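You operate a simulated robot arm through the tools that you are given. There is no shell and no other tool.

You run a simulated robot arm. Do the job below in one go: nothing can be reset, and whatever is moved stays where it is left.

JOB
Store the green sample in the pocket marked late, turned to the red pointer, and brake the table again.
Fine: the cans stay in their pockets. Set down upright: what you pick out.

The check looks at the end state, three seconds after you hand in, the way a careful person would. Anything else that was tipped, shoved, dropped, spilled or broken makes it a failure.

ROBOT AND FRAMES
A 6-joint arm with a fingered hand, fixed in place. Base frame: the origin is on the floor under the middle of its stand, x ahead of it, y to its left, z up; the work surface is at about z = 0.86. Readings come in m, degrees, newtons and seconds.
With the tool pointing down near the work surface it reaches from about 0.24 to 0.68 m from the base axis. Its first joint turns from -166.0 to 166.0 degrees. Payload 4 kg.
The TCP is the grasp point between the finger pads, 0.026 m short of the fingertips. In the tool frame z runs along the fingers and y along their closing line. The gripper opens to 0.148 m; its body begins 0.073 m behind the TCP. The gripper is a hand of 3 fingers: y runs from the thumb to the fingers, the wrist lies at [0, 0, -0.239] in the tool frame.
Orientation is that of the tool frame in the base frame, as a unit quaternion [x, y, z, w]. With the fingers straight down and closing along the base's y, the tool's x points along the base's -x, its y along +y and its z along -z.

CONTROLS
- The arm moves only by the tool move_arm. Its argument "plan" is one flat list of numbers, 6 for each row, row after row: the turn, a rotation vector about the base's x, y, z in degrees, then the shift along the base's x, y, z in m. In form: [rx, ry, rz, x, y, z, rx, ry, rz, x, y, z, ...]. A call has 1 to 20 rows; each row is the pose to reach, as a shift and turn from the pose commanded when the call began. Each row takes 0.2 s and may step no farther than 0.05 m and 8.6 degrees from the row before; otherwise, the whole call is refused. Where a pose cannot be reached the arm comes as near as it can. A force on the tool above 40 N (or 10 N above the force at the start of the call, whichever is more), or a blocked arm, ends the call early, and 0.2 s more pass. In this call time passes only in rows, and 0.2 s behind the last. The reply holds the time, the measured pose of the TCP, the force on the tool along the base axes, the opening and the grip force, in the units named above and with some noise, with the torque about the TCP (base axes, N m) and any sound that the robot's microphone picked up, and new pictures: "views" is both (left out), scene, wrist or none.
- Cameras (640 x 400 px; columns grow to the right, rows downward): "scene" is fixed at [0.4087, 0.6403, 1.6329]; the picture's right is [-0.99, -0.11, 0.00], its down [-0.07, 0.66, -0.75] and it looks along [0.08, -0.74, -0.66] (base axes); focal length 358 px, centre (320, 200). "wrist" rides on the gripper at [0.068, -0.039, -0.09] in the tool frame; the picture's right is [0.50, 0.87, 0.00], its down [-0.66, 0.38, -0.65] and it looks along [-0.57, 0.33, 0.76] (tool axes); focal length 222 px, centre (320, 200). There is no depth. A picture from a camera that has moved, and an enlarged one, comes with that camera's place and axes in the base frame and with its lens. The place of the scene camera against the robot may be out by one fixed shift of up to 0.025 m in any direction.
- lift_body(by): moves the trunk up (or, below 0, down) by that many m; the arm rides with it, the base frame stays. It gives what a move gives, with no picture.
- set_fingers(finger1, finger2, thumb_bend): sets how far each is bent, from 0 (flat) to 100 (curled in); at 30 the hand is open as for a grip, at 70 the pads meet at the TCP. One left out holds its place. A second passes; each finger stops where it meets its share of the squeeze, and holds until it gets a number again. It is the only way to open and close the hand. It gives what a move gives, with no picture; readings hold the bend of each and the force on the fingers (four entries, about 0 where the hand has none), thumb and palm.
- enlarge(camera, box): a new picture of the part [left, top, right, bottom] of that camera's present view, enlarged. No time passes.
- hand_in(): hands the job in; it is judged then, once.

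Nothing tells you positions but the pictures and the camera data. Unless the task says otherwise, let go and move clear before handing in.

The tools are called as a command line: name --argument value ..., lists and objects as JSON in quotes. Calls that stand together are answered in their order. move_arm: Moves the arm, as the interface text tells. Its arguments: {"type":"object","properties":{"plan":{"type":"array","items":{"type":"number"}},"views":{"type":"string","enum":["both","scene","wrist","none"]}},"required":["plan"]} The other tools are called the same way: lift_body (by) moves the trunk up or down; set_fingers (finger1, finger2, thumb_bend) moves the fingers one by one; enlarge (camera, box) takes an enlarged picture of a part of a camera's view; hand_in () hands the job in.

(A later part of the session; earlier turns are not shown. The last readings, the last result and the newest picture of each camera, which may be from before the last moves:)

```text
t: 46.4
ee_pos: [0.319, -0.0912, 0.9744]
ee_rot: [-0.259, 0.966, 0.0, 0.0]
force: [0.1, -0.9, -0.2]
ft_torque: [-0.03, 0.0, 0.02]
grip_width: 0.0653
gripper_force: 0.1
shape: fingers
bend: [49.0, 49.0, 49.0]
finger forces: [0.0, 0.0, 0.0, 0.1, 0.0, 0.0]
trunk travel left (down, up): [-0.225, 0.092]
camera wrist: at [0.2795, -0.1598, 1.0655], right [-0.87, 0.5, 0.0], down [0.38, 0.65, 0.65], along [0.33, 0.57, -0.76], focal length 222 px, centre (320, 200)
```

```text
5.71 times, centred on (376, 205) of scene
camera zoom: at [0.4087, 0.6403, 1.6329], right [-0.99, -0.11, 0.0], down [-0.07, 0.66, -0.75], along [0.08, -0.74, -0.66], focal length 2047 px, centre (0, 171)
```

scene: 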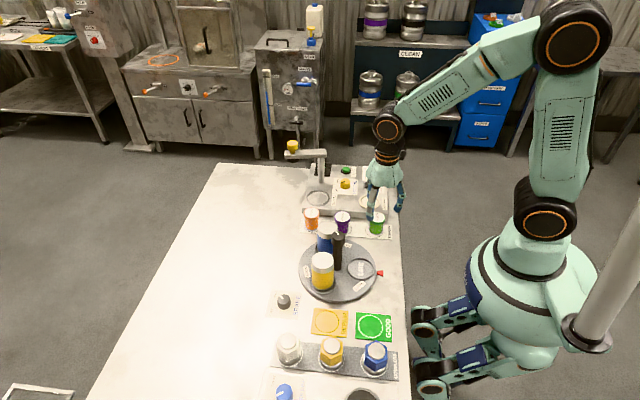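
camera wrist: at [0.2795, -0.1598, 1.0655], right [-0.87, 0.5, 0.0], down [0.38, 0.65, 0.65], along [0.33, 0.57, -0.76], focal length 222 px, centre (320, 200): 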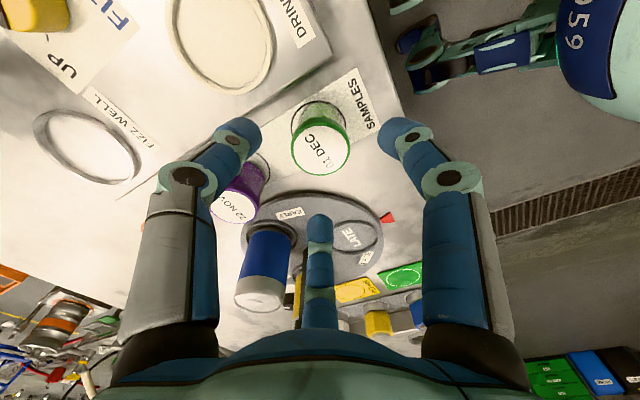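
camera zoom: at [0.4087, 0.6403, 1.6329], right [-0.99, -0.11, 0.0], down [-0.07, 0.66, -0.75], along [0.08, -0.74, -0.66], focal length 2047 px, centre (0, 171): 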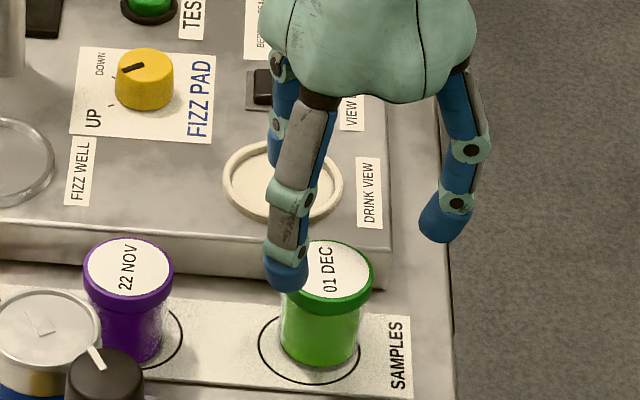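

Well centred. I'll narrow the fingers a bit so the thumb keeps off the box behind the sample, then go down the rest of the way.

set_fingers --finger1 51 --finger2 51 --thumb_bend 51

move_arm --plan '[0, 0, 0, -0.0003, 0.0009, -0.02, 0, 0, 0, -0.0003, 0.0009, -0.035, 0, 0, 0, -0.0003, 0.0009, -0.048, 0, 0, 0, -0.0003, 0.0009, -0.058]'

enlarge --camera "wrist" --box '[160, 60, 480, 260]'

enlarge --camera "scene" --box '[320, 170, 432, 240]'

```text
t: 47.4
ee_pos: [0.3206, -0.0907, 0.9766]
ee_rot: [-0.259, 0.966, 0.0, 0.001]
force: [0.3, -0.4, -0.2]
ft_torque: [0.0, 0.01, -0.01]
grip_width: 0.0592
gripper_force: 0.1
shape: fingers
bend: [51.0, 51.0, 51.0]
finger forces: [0.0, 0.0, 0.0, 0.0, 0.1, 0.1]
trunk travel left (down, up): [-0.225, 0.092]
```

```text
t: 48.4
ee_pos: [0.3231, -0.0915, 0.9221]
ee_rot: [-0.259, 0.966, -0.004, 0.007]
force: [-4.1, -0.7, 21.9]
ft_torque: [-0.95, -0.28, -0.16]
grip_width: 0.0574
gripper_force: 11.4
shape: fingers
bend: [51.0, 51.0, 51.0]
finger forces: [0.0, 0.1, 0.1, 0.0, 22.3, 0.0]
trunk travel left (down, up): [-0.225, 0.092]
stopped in row 4: the force on the tool passed its limit at 52 N (the readings are from after the stop); the commanded pose is now the measured one
camera wrist: at [0.2814, -0.1602, 1.0137], right [-0.87, 0.5, -0.01], down [0.37, 0.66, 0.66], along [0.34, 0.56, -0.75], focal length 222 px, centre (320, 200)
```

scene: 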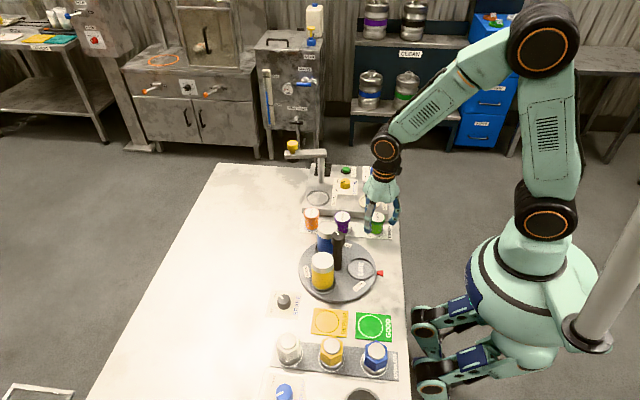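
wrist: 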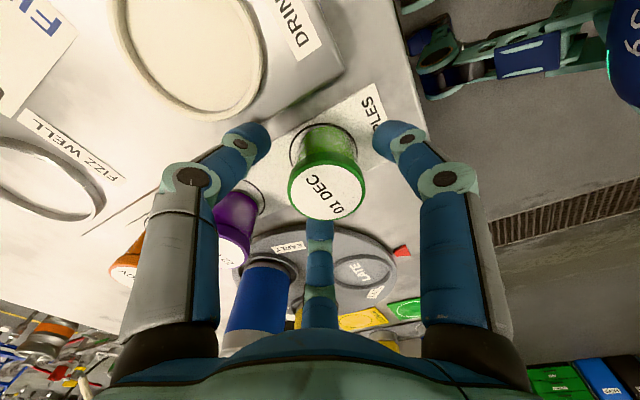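

```text
2.00 times, centred on (320, 160) of wrist
camera zoom: at [0.2814, -0.1602, 1.0137], right [-0.87, 0.5, -0.01], down [0.37, 0.66, 0.66], along [0.34, 0.56, -0.75], focal length 444 px, centre (320, 280)
```

zoom: 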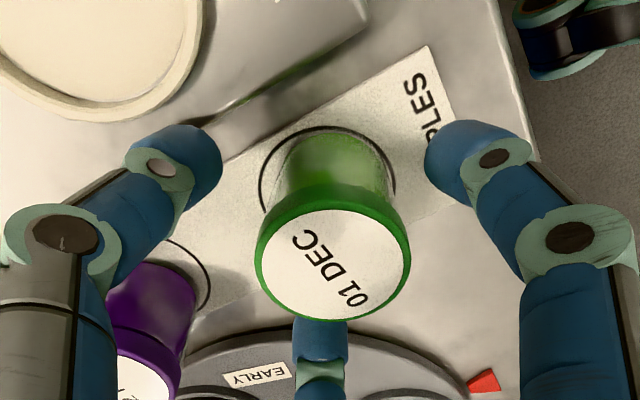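

```text
5.71 times, centred on (376, 205) of scene
camera zoom: at [0.4087, 0.6403, 1.6329], right [-0.99, -0.11, 0.0], down [-0.07, 0.66, -0.75], along [0.08, -0.74, -0.66], focal length 2047 px, centre (0, 171)
```

zoom: 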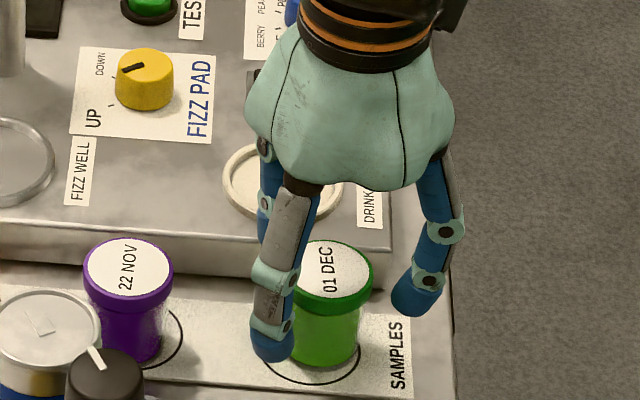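

The thumb touched the top edge of the box behind the sample. I'll go straight back up and check that nothing moved, then approach with the hand turned so no finger points at the box.

move_arm --plan '[0, 0, 0, 0, 0, 0.015, 0, 0, 0, 0, 0, 0.035, 0, 0, 0, 0, 0, 0.06]'

enlarge --camera "wrist" --box '[160, 40, 480, 240]'

enlarge --camera "scene" --box '[300, 160, 412, 250]'

```text
t: 49.2
ee_pos: [0.3209, -0.0905, 0.9815]
ee_rot: [-0.258, 0.966, -0.002, 0.005]
force: [-0.4, -0.2, 0.0]
ft_torque: [0.02, 0.0, 0.0]
grip_width: 0.0591
gripper_force: 0.0
shape: fingers
bend: [51.0, 51.0, 51.0]
finger forces: [0.0, 0.1, 0.1, 0.0, 0.1, 0.0]
trunk travel left (down, up): [-0.225, 0.092]
camera wrist: at [0.281, -0.1596, 1.0734], right [-0.87, 0.5, -0.01], down [0.37, 0.66, 0.66], along [0.33, 0.56, -0.76], focal length 222 px, centre (320, 200)
```

scene: 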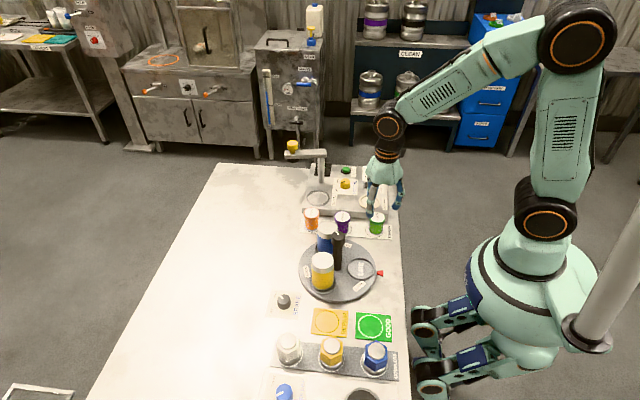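
wrist: 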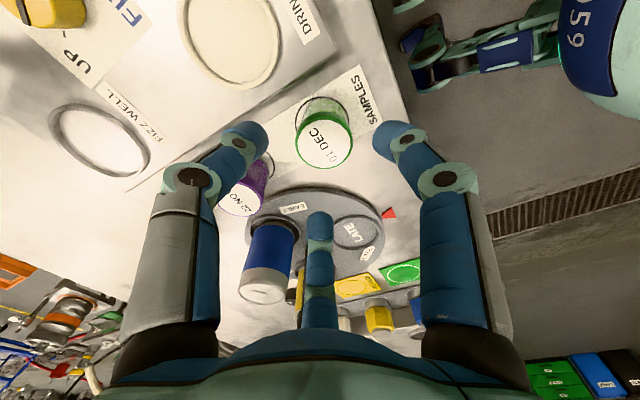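

```text
2.00 times, centred on (320, 140) of wrist
camera zoom: at [0.281, -0.1596, 1.0734], right [-0.87, 0.5, -0.01], down [0.37, 0.66, 0.66], along [0.33, 0.56, -0.76], focal length 444 px, centre (320, 320)
```

zoom: 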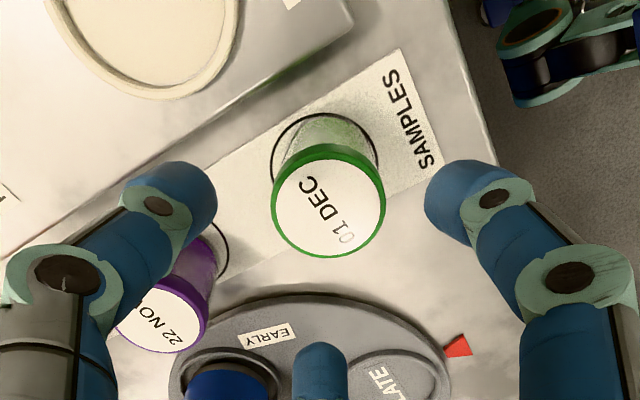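

```text
4.44 times, centred on (356, 205) of scene
camera zoom: at [0.4087, 0.6403, 1.6329], right [-0.99, -0.11, 0.0], down [-0.07, 0.66, -0.75], along [0.08, -0.74, -0.66], focal length 1592 px, centre (160, 178)
```

zoom: 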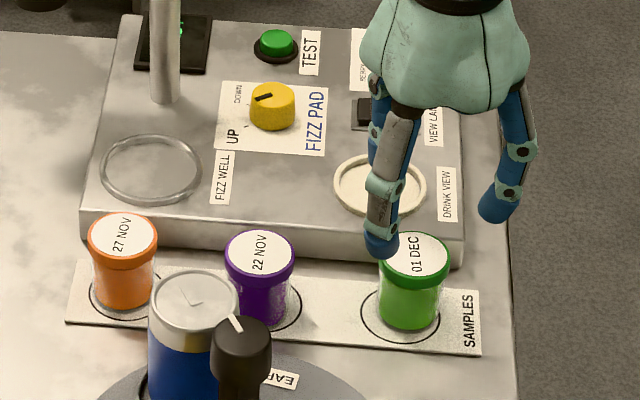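

Nothing shifted: the box and samples look unchanged. I'll straighten the small tilt left from the contact, turn the hand 30° so the fingers flank the box, and re-centre.

move_arm --plan '[-0.02, 0.17, 7.5, -0.0005, 0, 0.002, -0.035, 0.34, 15, -0.001, 0, 0.004, -0.05, 0.51, 22.5, -0.0015, 0.0001, 0.006, -0.07, 0.68, 30, -0.0022, 0.0002, 0.006]'

enlarge --camera "wrist" --box '[160, 40, 480, 240]'

enlarge --camera "scene" --box '[320, 170, 432, 240]'

```text
t: 50.2
ee_pos: [0.3197, -0.0912, 0.9872]
ee_rot: [-0.5, 0.866, 0.0, -0.001]
force: [-0.1, 0.5, -0.2]
ft_torque: [0.02, 0.01, 0.02]
grip_width: 0.0591
gripper_force: 0.1
shape: fingers
bend: [51.0, 51.0, 51.0]
finger forces: [0.0, 0.0, 0.0, 0.0, 0.0, 0.0]
trunk travel left (down, up): [-0.225, 0.092]
camera wrist: at [0.3192, -0.1706, 1.0786], right [-1.0, 0.0, 0.0], down [0.0, 0.76, 0.65], along [0.0, 0.65, -0.76], focal length 222 px, centre (320, 200)
```

scene: 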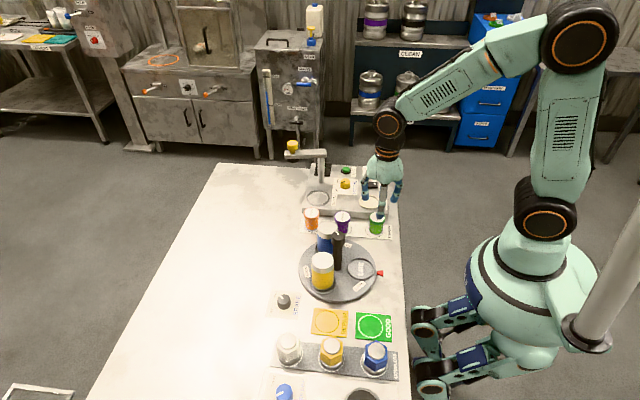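
wrist: 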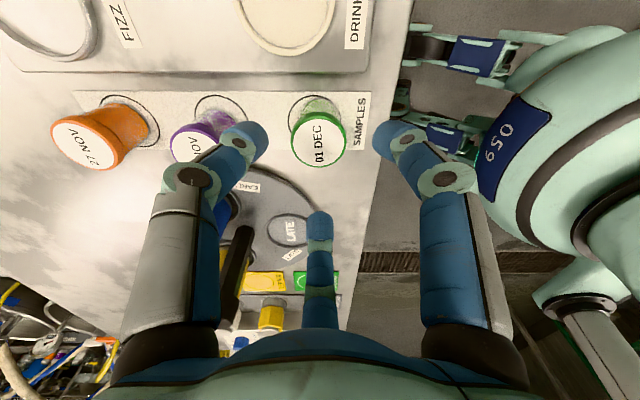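

```text
2.00 times, centred on (320, 140) of wrist
camera zoom: at [0.3192, -0.1706, 1.0786], right [-1.0, 0.0, 0.0], down [0.0, 0.76, 0.65], along [0.0, 0.65, -0.76], focal length 444 px, centre (320, 320)
```

zoom: 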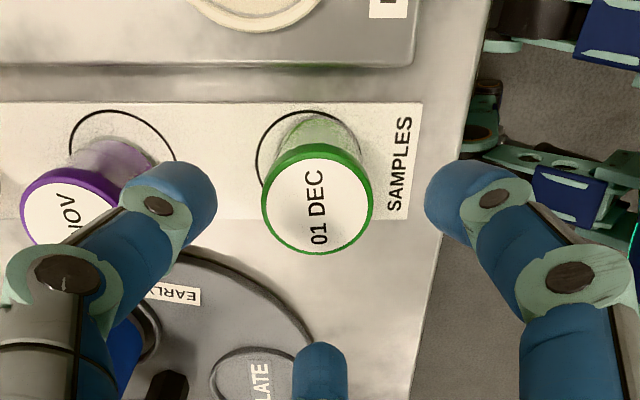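

```text
5.71 times, centred on (376, 205) of scene
camera zoom: at [0.4087, 0.6403, 1.6329], right [-0.99, -0.11, 0.0], down [-0.07, 0.66, -0.75], along [0.08, -0.74, -0.66], focal length 2047 px, centre (0, 171)
```

zoom: 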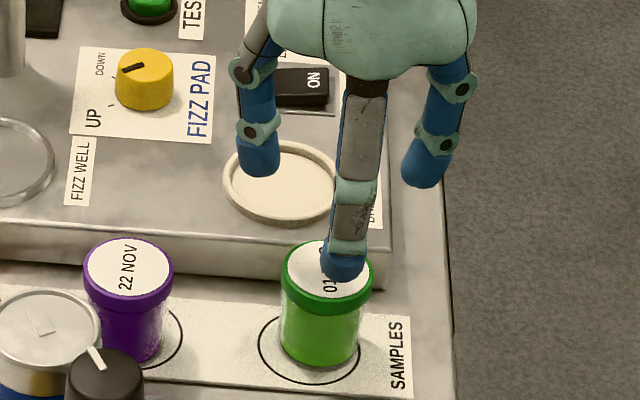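

The cup is centred (0.320, -0.090) and the two near fingers now straddle the box edge with about 8 mm clearance. Going down slowly.

move_arm --plan '[0, 0, 0, 0.0005, 0.0015, -0.02, 0, 0, 0, 0.0005, 0.0015, -0.035, 0, 0, 0, 0.0005, 0.0015, -0.046, 0, 0, 0, 0.0005, 0.0015, -0.055, 0, 0, 0, 0.0005, 0.0015, -0.063, 0, 0, 0, 0.0005, 0.0015, -0.07]'

enlarge --camera "wrist" --box '[160, 60, 480, 260]'

enlarge --camera "scene" --box '[320, 170, 432, 240]'

```text
t: 51.6
ee_pos: [0.321, -0.0893, 0.9173]
ee_rot: [-0.5, 0.866, -0.001, 0.0]
force: [0.3, 0.6, -0.1]
ft_torque: [0.02, -0.01, -0.02]
grip_width: 0.0592
gripper_force: 0.0
shape: fingers
bend: [51.0, 51.0, 51.0]
finger forces: [0.0, 0.0, 0.1, 0.1, 0.0, 0.0]
trunk travel left (down, up): [-0.225, 0.092]
camera wrist: at [0.3205, -0.1688, 1.0084], right [-1.0, 0.0, 0.0], down [0.0, 0.76, 0.65], along [0.0, 0.65, -0.76], focal length 222 px, centre (320, 200)
```

scene: 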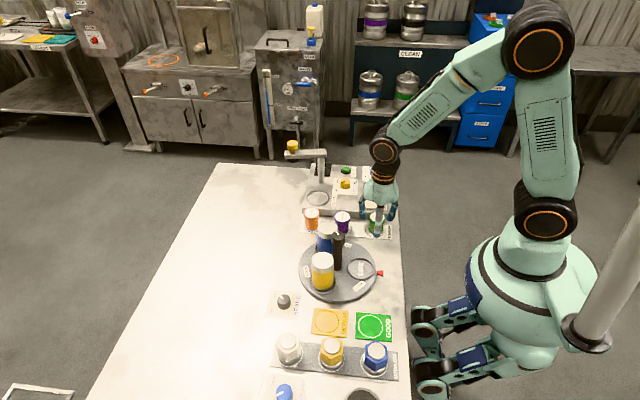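
wrist: 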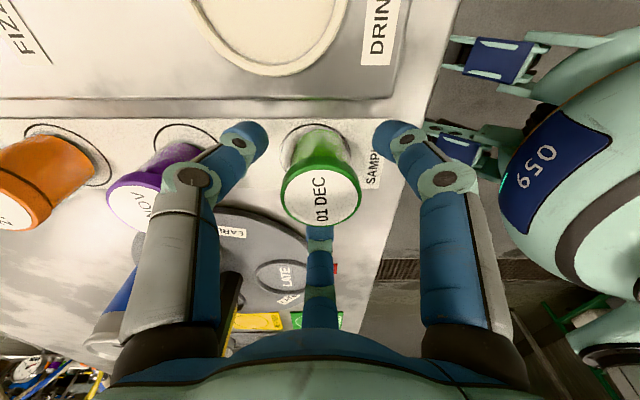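

```text
2.00 times, centred on (320, 160) of wrist
camera zoom: at [0.3205, -0.1688, 1.0084], right [-1.0, 0.0, 0.0], down [0.0, 0.76, 0.65], along [0.0, 0.65, -0.76], focal length 444 px, centre (320, 280)
```

zoom: 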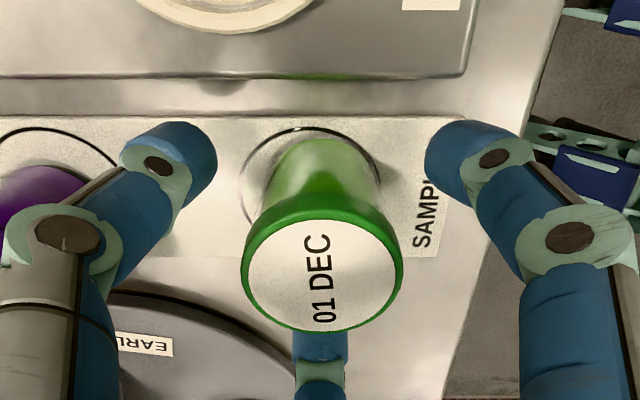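

```text
5.71 times, centred on (376, 205) of scene
camera zoom: at [0.4087, 0.6403, 1.6329], right [-0.99, -0.11, 0.0], down [-0.07, 0.66, -0.75], along [0.08, -0.74, -0.66], focal length 2047 px, centre (0, 171)
```

zoom: 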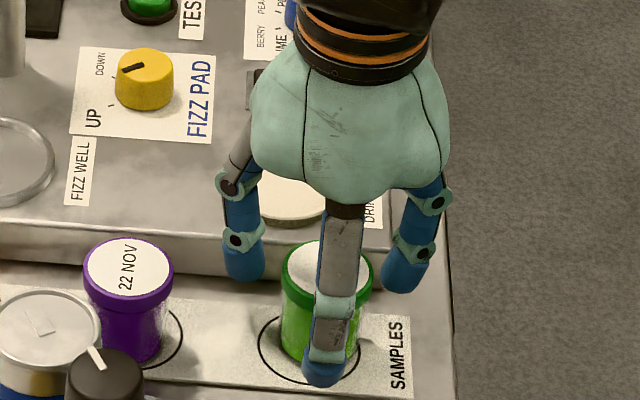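

No contact and well centred. Closing on the green sample.

set_fingers --finger1 66 --finger2 66 --thumb_bend 66

enlarge --camera "wrist" --box '[160, 60, 480, 260]'

enlarge --camera "scene" --box '[320, 170, 432, 240]'

```text
t: 52.6
ee_pos: [0.3209, -0.0903, 0.9185]
ee_rot: [-0.5, 0.866, -0.001, 0.0]
force: [-0.1, 0.4, 0.5]
ft_torque: [-0.04, -0.04, -0.02]
grip_width: 0.0309
gripper_force: 9.8
shape: fingers
bend: [59.0, 59.0, 62.0]
finger forces: [6.1, 6.0, 0.0, 0.1, 6.9, 0.0]
trunk travel left (down, up): [-0.225, 0.092]
```

```text
2.00 times, centred on (320, 160) of wrist
camera zoom: at [0.3204, -0.1687, 1.0086], right [-1.0, 0.0, 0.0], down [0.0, 0.76, 0.65], along [0.0, 0.65, -0.76], focal length 444 px, centre (320, 280)
```

zoom: 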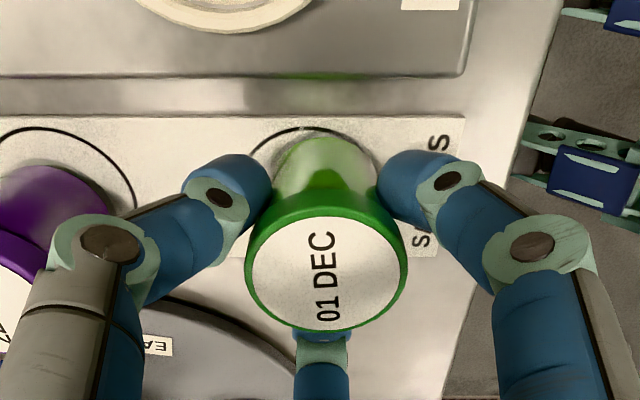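

```text
5.71 times, centred on (376, 205) of scene
camera zoom: at [0.4087, 0.6403, 1.6329], right [-0.99, -0.11, 0.0], down [-0.07, 0.66, -0.75], along [0.08, -0.74, -0.66], focal length 2047 px, centre (0, 171)
```

zoom: 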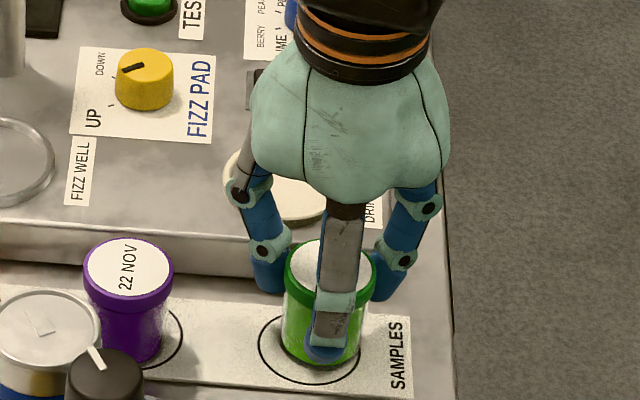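

The sample is held by all three fingers at about 6 N each, just below its lid. I'll lift it a little and look.

move_arm --plan '[0, 0, 0, 0, 0, 0.015, 0, 0, 0, 0, 0, 0.04, 0, 0, 0, 0, 0, 0.08, 0, 0, 0, 0, 0, 0.12, 0, 0, 0, 0, 0, 0.15]'

enlarge --camera "scene" --box '[320, 130, 432, 220]'

enlarge --camera "wrist" --box '[160, 60, 480, 260]'

```text
t: 53.8
ee_pos: [0.3192, -0.0907, 1.0651]
ee_rot: [-0.5, 0.866, 0.0, 0.0]
force: [1.1, -1.0, -1.1]
ft_torque: [-0.02, 0.01, 0.01]
grip_width: 0.0307
gripper_force: 9.2
shape: fingers
bend: [59.0, 59.0, 62.0]
finger forces: [6.0, 5.9, 0.0, 0.0, 6.8, 0.1]
trunk travel left (down, up): [-0.225, 0.092]
camera wrist: at [0.3177, -0.1691, 1.1573], right [-1.0, 0.0, 0.0], down [0.0, 0.76, 0.65], along [0.0, 0.65, -0.76], focal length 222 px, centre (320, 200)
```

scene: 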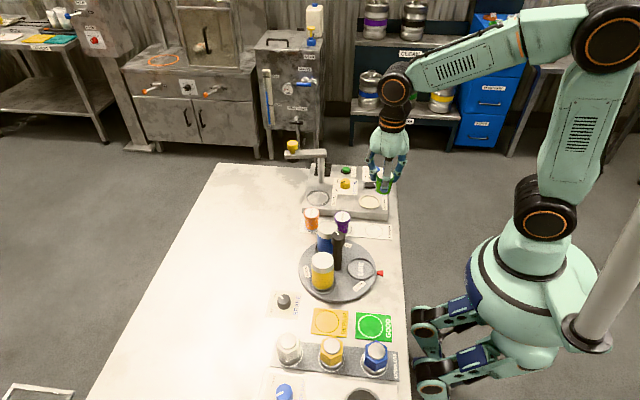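
wrist: 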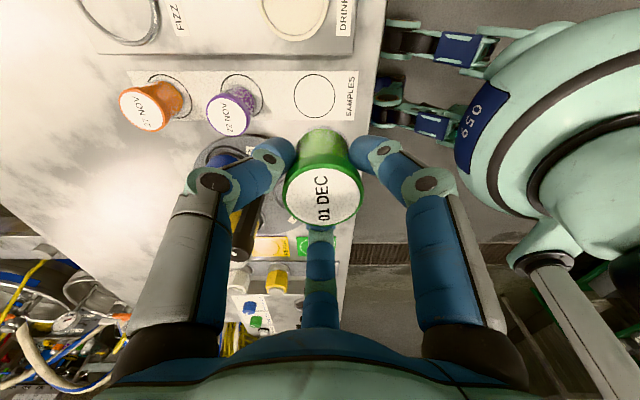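

```text
4.44 times, centred on (376, 175) of scene
camera zoom: at [0.4087, 0.6403, 1.6329], right [-0.99, -0.11, 0.0], down [-0.07, 0.66, -0.75], along [0.08, -0.74, -0.66], focal length 1592 px, centre (71, 311)
```

zoom: 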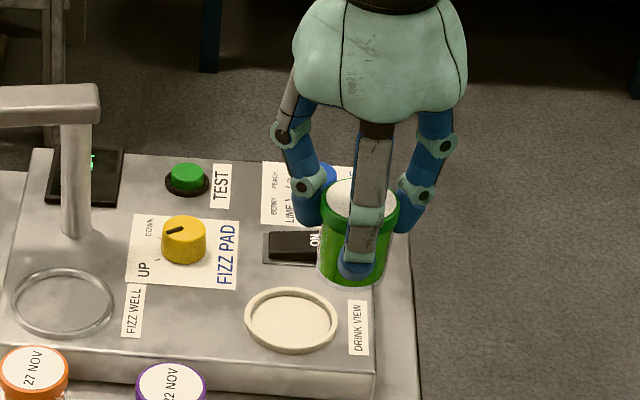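

```text
2.00 times, centred on (320, 160) of wrist
camera zoom: at [0.3177, -0.1691, 1.1573], right [-1.0, 0.0, 0.0], down [0.0, 0.76, 0.65], along [0.0, 0.65, -0.76], focal length 444 px, centre (320, 280)
```

zoom: 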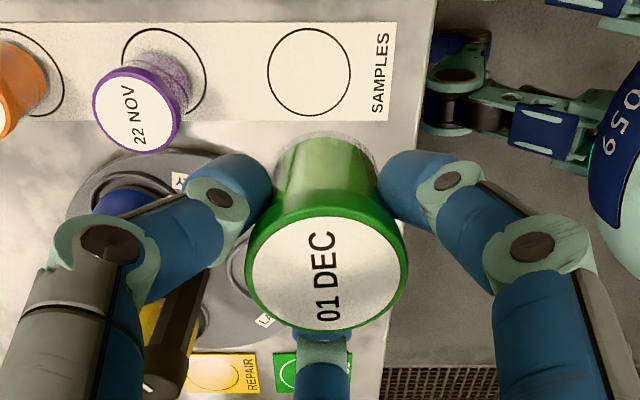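

The sample is held upright and the mat circle is empty. I'll carry it over the LATE pocket, turning the hand back 30° so the post sits between two fingers.

move_arm --plan '[0, 0, -5, 0.006, 0.026, 0.004, 0, 0, -10, 0.012, 0.052, 0.008, 0, 0, -15, 0.018, 0.078, 0.01, 0, 0, -20, 0.024, 0.104, 0.01, 0, 0, -25, 0.03, 0.13, 0.01, 0, 0, -30, 0.0365, 0.155, 0.01]'

enlarge --camera "scene" --box '[290, 180, 418, 300]'

enlarge --camera "wrist" --box '[160, 60, 480, 260]'

```text
t: 55.2
ee_pos: [0.358, 0.0676, 1.0762]
ee_rot: [-0.258, 0.966, 0.0, -0.001]
force: [-0.7, 0.4, 0.3]
ft_torque: [-0.01, -0.01, 0.0]
grip_width: 0.0309
gripper_force: 9.6
shape: fingers
bend: [59.0, 59.0, 62.0]
finger forces: [6.0, 5.9, 0.0, 0.0, 6.9, 0.0]
trunk travel left (down, up): [-0.225, 0.092]
camera wrist: at [0.3179, -0.0012, 1.1678], right [-0.86, 0.5, 0.0], down [0.38, 0.66, 0.65], along [0.33, 0.56, -0.76], focal length 222 px, centre (320, 200)
```

scene: 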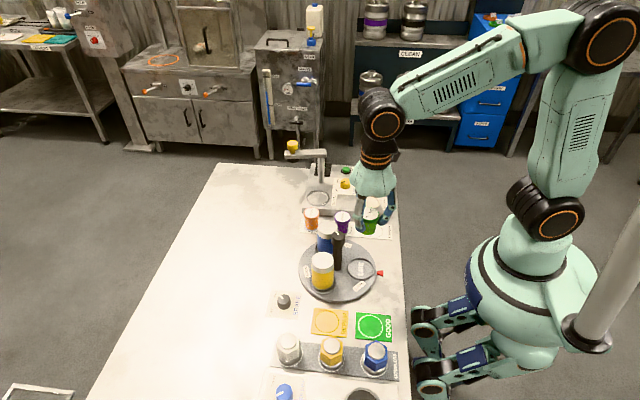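
wrist: 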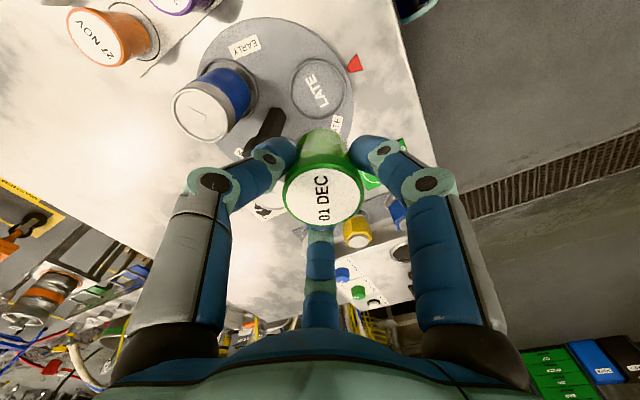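

```text
3.33 times, centred on (354, 240) of scene
camera zoom: at [0.4087, 0.6403, 1.6329], right [-0.99, -0.11, 0.0], down [-0.07, 0.66, -0.75], along [0.08, -0.74, -0.66], focal length 1194 px, centre (207, 67)
```

zoom: 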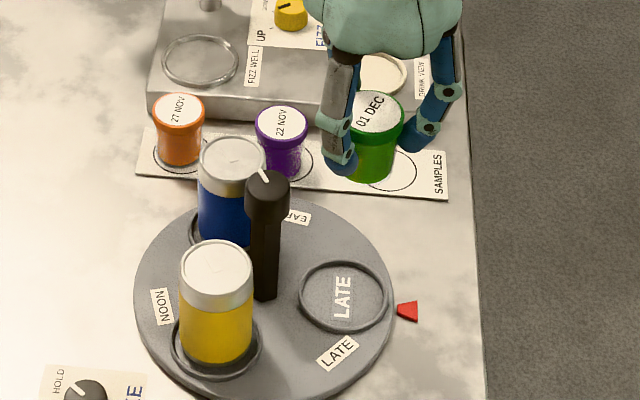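

```text
2.00 times, centred on (320, 160) of wrist
camera zoom: at [0.3179, -0.0012, 1.1678], right [-0.86, 0.5, 0.0], down [0.38, 0.66, 0.65], along [0.33, 0.56, -0.76], focal length 444 px, centre (320, 280)
```

zoom: 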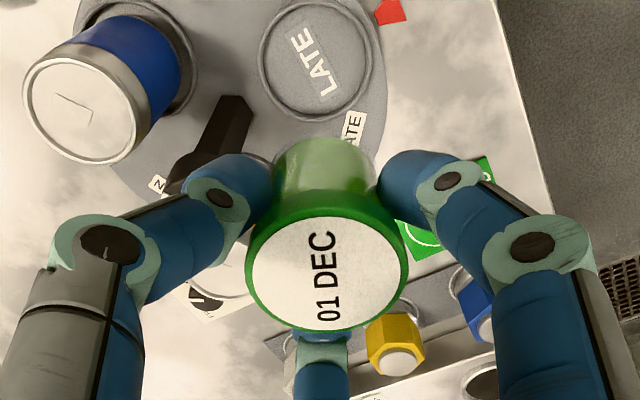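

The sample is above the pocket area. I'll zoom in on the pocket ring in this view to fine-tune the centring.

enlarge --camera "wrist" --box '[250, 30, 390, 130]'

enlarge --camera "wrist" --box '[160, 20, 360, 170]'

```text
4.00 times, centred on (320, 80) of wrist
camera zoom: at [0.3179, -0.0012, 1.1678], right [-0.86, 0.5, 0.0], down [0.38, 0.66, 0.65], along [0.33, 0.56, -0.76], focal length 888 px, centre (320, 680)
```

zoom: 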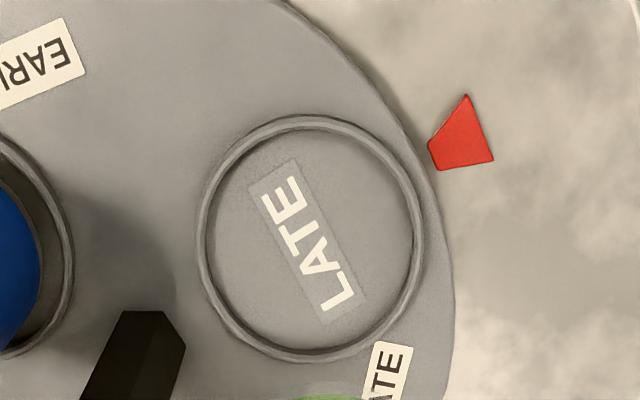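

```text
2.67 times, centred on (260, 95) of wrist
camera zoom: at [0.3179, -0.0012, 1.1678], right [-0.86, 0.5, 0.0], down [0.38, 0.66, 0.65], along [0.33, 0.56, -0.76], focal length 592 px, centre (480, 480)
```

zoom: 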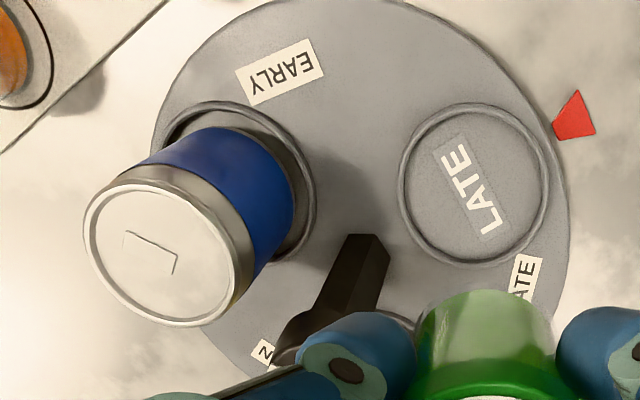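

Pocket centre and cup agree to within about 4 mm, so I'll apply that correction. Going down part of the way to check clearance to the post and cans.

move_arm --plan '[0, 0, 0, 0.001, -0.0036, -0.03, 0, 0, 0, 0.001, -0.0036, -0.06, 0, 0, 0, 0.001, -0.0036, -0.085, 0, 0, 0, 0.001, -0.0036, -0.105, 0, 0, 0, 0.001, -0.0036, -0.118]'

enlarge --camera "scene" --box '[300, 190, 412, 290]'

enlarge --camera "wrist" --box '[160, 0, 480, 200]'

```text
t: 56.4
ee_pos: [0.3575, 0.0612, 0.9611]
ee_rot: [-0.259, 0.966, 0.0, -0.002]
force: [-0.2, 0.0, -1.0]
ft_torque: [0.03, 0.0, 0.01]
grip_width: 0.0311
gripper_force: 8.9
shape: fingers
bend: [59.0, 59.0, 62.0]
finger forces: [6.0, 5.9, 0.1, 0.0, 6.7, 0.0]
trunk travel left (down, up): [-0.225, 0.092]
camera wrist: at [0.3184, -0.0077, 1.0516], right [-0.87, 0.5, 0.0], down [0.38, 0.66, 0.65], along [0.33, 0.57, -0.76], focal length 222 px, centre (320, 200)
```

scene: 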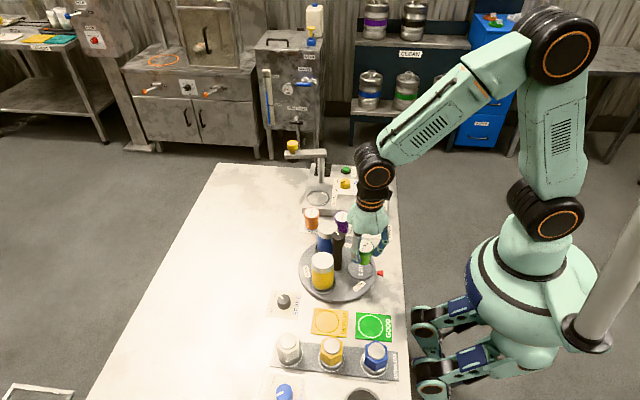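
wrist: 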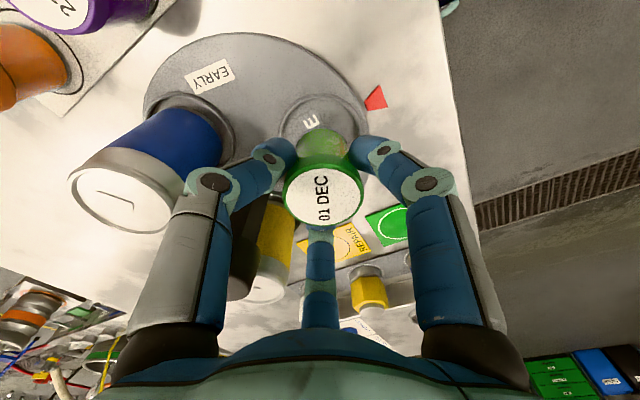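

```text
4.00 times, centred on (356, 240) of scene
camera zoom: at [0.4087, 0.6403, 1.6329], right [-0.99, -0.11, 0.0], down [-0.07, 0.66, -0.75], along [0.08, -0.74, -0.66], focal length 1433 px, centre (176, 40)
```

zoom: 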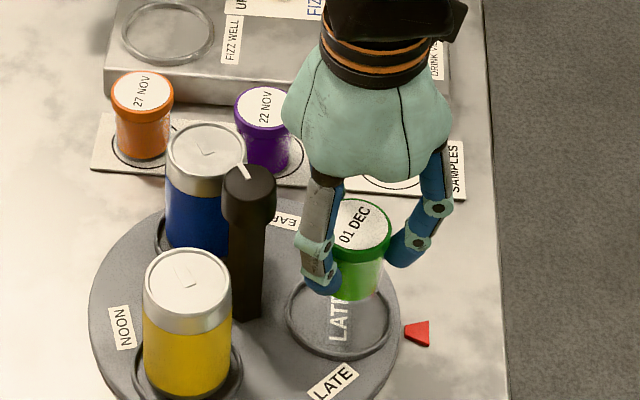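

```text
2.00 times, centred on (320, 100) of wrist
camera zoom: at [0.3184, -0.0077, 1.0516], right [-0.87, 0.5, 0.0], down [0.38, 0.66, 0.65], along [0.33, 0.57, -0.76], focal length 444 px, centre (320, 400)
```

zoom: 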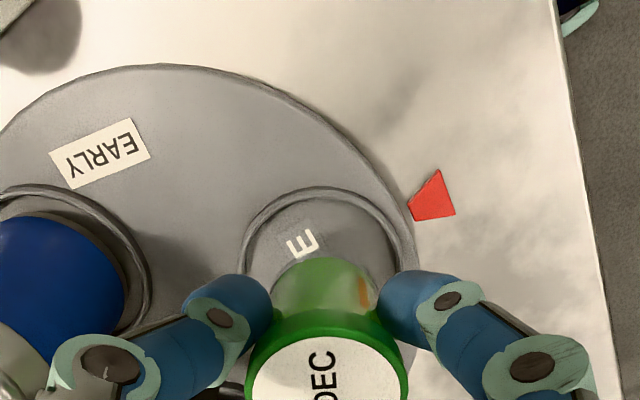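

Clear of the post by about 2 cm, and the cup needs only about 3 mm in +y to be centred. Continuing down, slowing near the floor of the pocket.

move_arm --plan '[0, 0, 0, 0, 0.0032, -0.008, 0, 0, 0, 0, 0.0032, -0.016, 0, 0, 0, 0, 0.0032, -0.021]' --views "none"

enlarge --camera "scene" --box '[320, 220, 402, 280]'

enlarge --camera "wrist" --box '[160, 0, 480, 200]'

```text
t: 57.2
ee_pos: [0.3597, 0.0646, 0.9393]
ee_rot: [-0.259, 0.966, 0.001, -0.001]
force: [-0.1, -0.8, -0.4]
ft_torque: [-0.03, 0.01, 0.0]
grip_width: 0.0309
gripper_force: 9.4
shape: fingers
bend: [59.0, 59.0, 62.0]
finger forces: [6.1, 5.9, 0.0, 0.1, 6.8, 0.1]
trunk travel left (down, up): [-0.225, 0.092]
```

```text
6.67 times, centred on (361, 250) of scene
camera zoom: at [0.4087, 0.6403, 1.6329], right [-0.99, -0.11, 0.0], down [-0.07, 0.66, -0.75], along [0.08, -0.74, -0.66], focal length 2389 px, centre (47, -133)
```

zoom: 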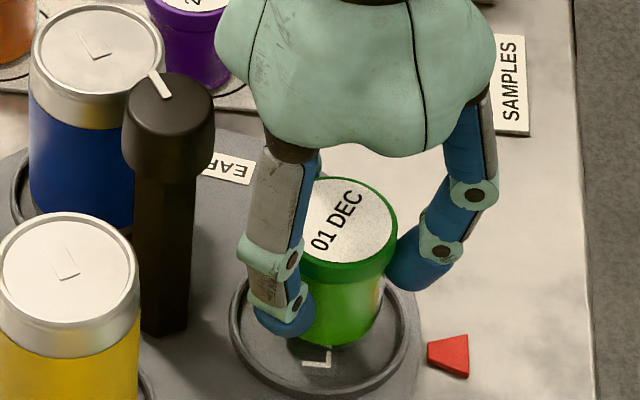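

```text
2.00 times, centred on (320, 100) of wrist
camera zoom: at [0.3193, -0.0038, 1.0302], right [-0.87, 0.5, 0.0], down [0.38, 0.66, 0.65], along [0.33, 0.57, -0.76], focal length 444 px, centre (320, 400)
```

zoom: 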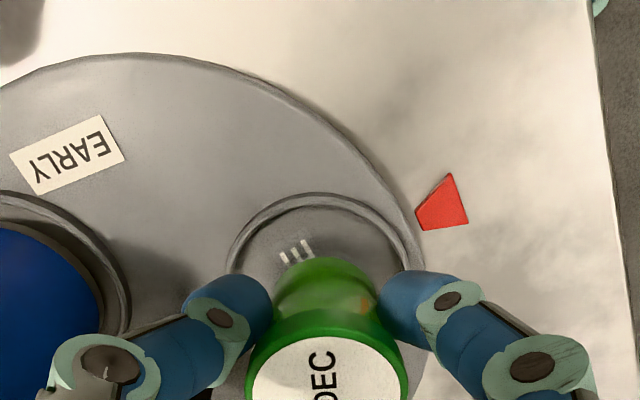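

The cup hangs within the ring of the pocket, just above the floor. I'll lower it in small steps and watch the force for touchdown.

move_arm --plan '[0, 0, 0, 0.001, 0, -0.003, 0, 0, 0, 0.001, 0, -0.005]' --views "none"

enlarge --camera "scene" --box '[320, 220, 402, 280]'

```text
t: 57.8
ee_pos: [0.3601, 0.0646, 0.9335]
ee_rot: [-0.259, 0.966, -0.001, -0.001]
force: [0.2, 0.5, -0.7]
ft_torque: [0.03, 0.01, 0.01]
grip_width: 0.0308
gripper_force: 9.3
shape: fingers
bend: [59.0, 59.0, 62.0]
finger forces: [6.1, 5.8, 0.0, 0.1, 6.7, 0.1]
trunk travel left (down, up): [-0.225, 0.092]
```

```text
6.67 times, centred on (361, 250) of scene
camera zoom: at [0.4087, 0.6403, 1.6329], right [-0.99, -0.11, 0.0], down [-0.07, 0.66, -0.75], along [0.08, -0.74, -0.66], focal length 2389 px, centre (47, -133)
```

zoom: 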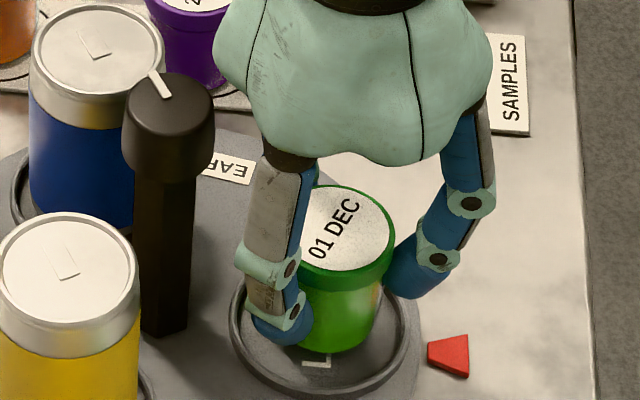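

Still no contact, and the cup sits centrally over the pocket. Lowering further.

move_arm --plan '[0, 0, 0, 0, 0, -0.002]' --views "none"

move_arm --plan '[0, 0, 0, 0, 0, -0.0015]' --views "none"

```text
t: 58.2
ee_pos: [0.3598, 0.0648, 0.9307]
ee_rot: [-0.259, 0.966, -0.001, -0.001]
force: [0.3, -1.0, -0.3]
ft_torque: [0.02, 0.04, 0.01]
grip_width: 0.0309
gripper_force: 9.7
shape: fingers
bend: [59.0, 59.0, 62.0]
finger forces: [6.1, 5.8, 0.1, 0.0, 6.7, 0.0]
trunk travel left (down, up): [-0.225, 0.092]
```

```text
t: 58.6
ee_pos: [0.3604, 0.0637, 0.9308]
ee_rot: [-0.259, 0.966, -0.001, -0.002]
force: [0.0, -0.6, -0.6]
ft_torque: [0.01, 0.0, -0.02]
grip_width: 0.0308
gripper_force: 9.3
shape: fingers
bend: [59.0, 59.0, 62.0]
finger forces: [6.1, 5.9, 0.0, 0.0, 6.7, 0.0]
trunk travel left (down, up): [-0.225, 0.092]
```

move_arm --plan '[0, 0, 0, 0, 0, -0.0015]' --views "none"

move_arm --plan '[0, 0, 0, 0, 0, -0.0015]' --views "none"

enlarge --camera "scene" --box '[320, 220, 402, 280]'

```text
t: 59.0
ee_pos: [0.3601, 0.0641, 0.929]
ee_rot: [-0.259, 0.966, 0.0, -0.001]
force: [0.0, -0.4, 0.1]
ft_torque: [0.03, -0.02, 0.03]
grip_width: 0.0311
gripper_force: 9.4
shape: fingers
bend: [59.0, 59.0, 62.0]
finger forces: [6.1, 5.8, 0.1, 0.0, 6.7, 0.1]
trunk travel left (down, up): [-0.225, 0.092]
```

```text
t: 59.4
ee_pos: [0.3594, 0.0637, 0.9271]
ee_rot: [-0.258, 0.966, 0.0, -0.001]
force: [-0.1, -0.5, -1.4]
ft_torque: [0.02, 0.04, 0.02]
grip_width: 0.0313
gripper_force: 9.4
shape: fingers
bend: [59.0, 59.0, 62.0]
finger forces: [6.1, 5.9, 0.0, 0.0, 6.8, 0.1]
trunk travel left (down, up): [-0.225, 0.092]
```

```text
6.67 times, centred on (361, 250) of scene
camera zoom: at [0.4087, 0.6403, 1.6329], right [-0.99, -0.11, 0.0], down [-0.07, 0.66, -0.75], along [0.08, -0.74, -0.66], focal length 2389 px, centre (47, -133)
```

zoom: 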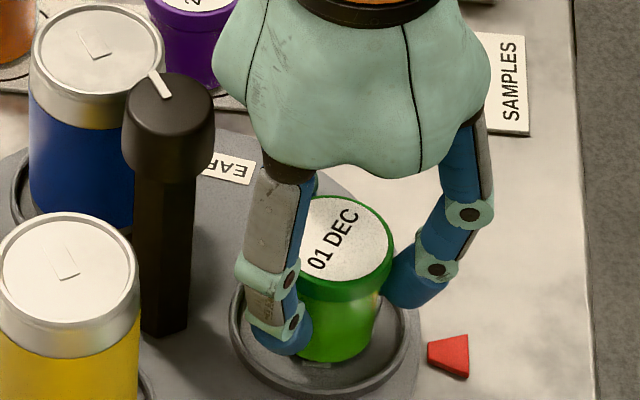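

move_arm --plan '[0, 0, 0, 0, 0, -0.0015]' --views "none"

move_arm --plan '[0, 0, 0, 0, 0, -0.0015]' --views "none"

enlarge --camera "scene" --box '[340, 235, 388, 270]'

```text
t: 59.8
ee_pos: [0.3585, 0.0642, 0.9266]
ee_rot: [-0.258, 0.966, 0.0, -0.001]
force: [1.4, 0.7, -1.0]
ft_torque: [0.01, -0.01, -0.04]
grip_width: 0.0309
gripper_force: 9.6
shape: fingers
bend: [59.0, 59.0, 62.0]
finger forces: [6.1, 5.9, 0.1, 0.1, 6.8, 0.0]
trunk travel left (down, up): [-0.225, 0.092]
```

```text
t: 60.2
ee_pos: [0.3593, 0.0637, 0.9249]
ee_rot: [-0.258, 0.966, 0.0, 0.001]
force: [1.0, 0.0, 7.3]
ft_torque: [-0.03, 0.01, 0.02]
grip_width: 0.0308
gripper_force: 10.0
shape: fingers
bend: [59.0, 59.0, 62.0]
finger forces: [6.2, 6.5, 0.1, 0.1, 7.4, 0.0]
trunk travel left (down, up): [-0.225, 0.092]
```

```text
11.43 times, centred on (364, 252) of scene
camera zoom: at [0.4087, 0.6403, 1.6329], right [-0.99, -0.11, 0.0], down [-0.07, 0.66, -0.75], along [0.08, -0.74, -0.66], focal length 4095 px, centre (-183, -400)
```

zoom: 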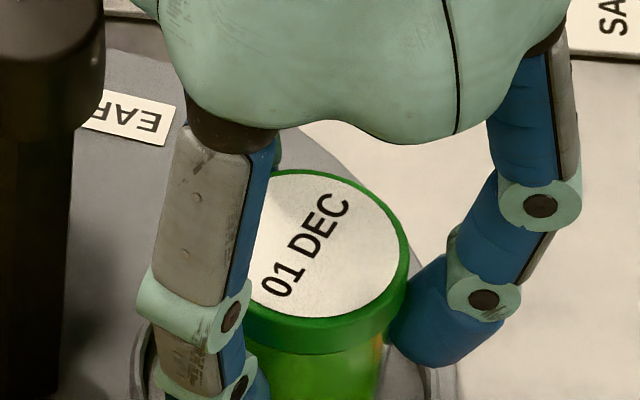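

The force rose to 7 N, so the cup has touched down. I'll check its base in the ring before letting go.

enlarge --camera "scene" --box '[330, 245, 394, 285]'

enlarge --camera "wrist" --box '[220, 60, 420, 185]'

```text
10.00 times, centred on (362, 265) of scene
camera zoom: at [0.4087, 0.6403, 1.6329], right [-0.99, -0.11, 0.0], down [-0.07, 0.66, -0.75], along [0.08, -0.74, -0.66], focal length 3583 px, centre (-100, -450)
```

zoom: 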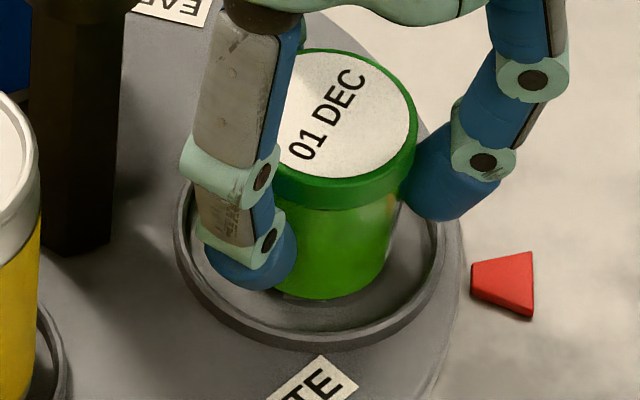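

```text
3.20 times, centred on (320, 122) of wrist
camera zoom: at [0.3197, -0.0042, 1.016], right [-0.87, 0.5, 0.0], down [0.38, 0.66, 0.65], along [0.33, 0.57, -0.76], focal length 711 px, centre (320, 448)
```

zoom: 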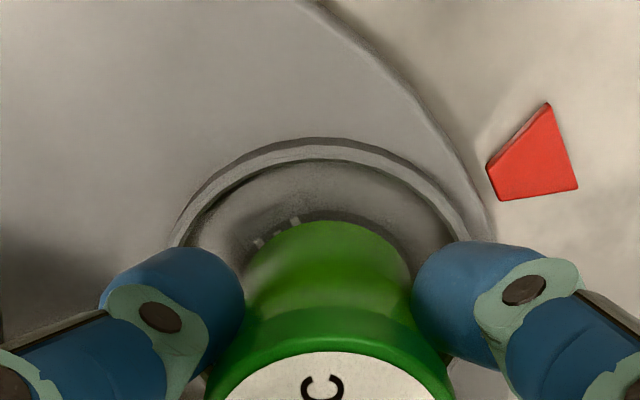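

The cup stands on the floor inside the ring. I'll take off a little pressure and open the fingers moderately.

move_arm --plan '[0, 0, 0, 0, 0, 0.001]' --views "none"

set_fingers --finger1 51 --finger2 51 --thumb_bend 51

enlarge --camera "scene" --box '[320, 220, 402, 280]'

enlarge --camera "wrist" --box '[160, 60, 480, 260]'

```text
t: 60.6
ee_pos: [0.3593, 0.0631, 0.9253]
ee_rot: [-0.259, 0.966, 0.0, -0.001]
force: [1.0, 0.4, 4.4]
ft_torque: [-0.01, -0.01, 0.02]
grip_width: 0.0306
gripper_force: 9.5
shape: fingers
bend: [59.0, 59.0, 62.0]
finger forces: [6.1, 6.9, 0.0, 0.0, 7.7, 0.0]
trunk travel left (down, up): [-0.225, 0.092]
```

```text
t: 61.6
ee_pos: [0.3585, 0.0632, 0.9248]
ee_rot: [-0.259, 0.966, -0.001, -0.001]
force: [0.5, -0.3, -0.4]
ft_torque: [0.01, -0.02, -0.02]
grip_width: 0.0583
gripper_force: 0.1
shape: fingers
bend: [51.0, 51.0, 51.0]
finger forces: [0.1, 0.0, 0.0, 0.1, 0.0, 0.0]
trunk travel left (down, up): [-0.225, 0.092]
```

```text
6.67 times, centred on (361, 250) of scene
camera zoom: at [0.4087, 0.6403, 1.6329], right [-0.99, -0.11, 0.0], down [-0.07, 0.66, -0.75], along [0.08, -0.74, -0.66], focal length 2389 px, centre (47, -133)
```

zoom: 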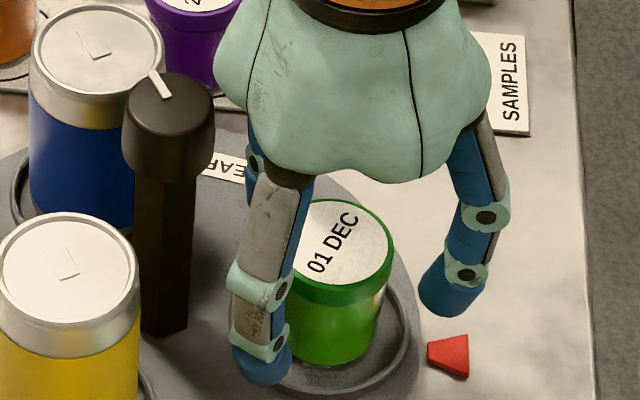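

```text
2.00 times, centred on (320, 160) of wrist
camera zoom: at [0.3192, -0.0043, 1.0163], right [-0.87, 0.5, 0.0], down [0.38, 0.66, 0.65], along [0.33, 0.57, -0.76], focal length 444 px, centre (320, 280)
```

zoom: 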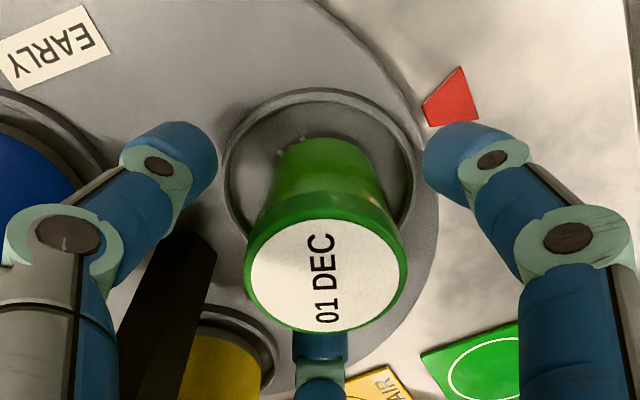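

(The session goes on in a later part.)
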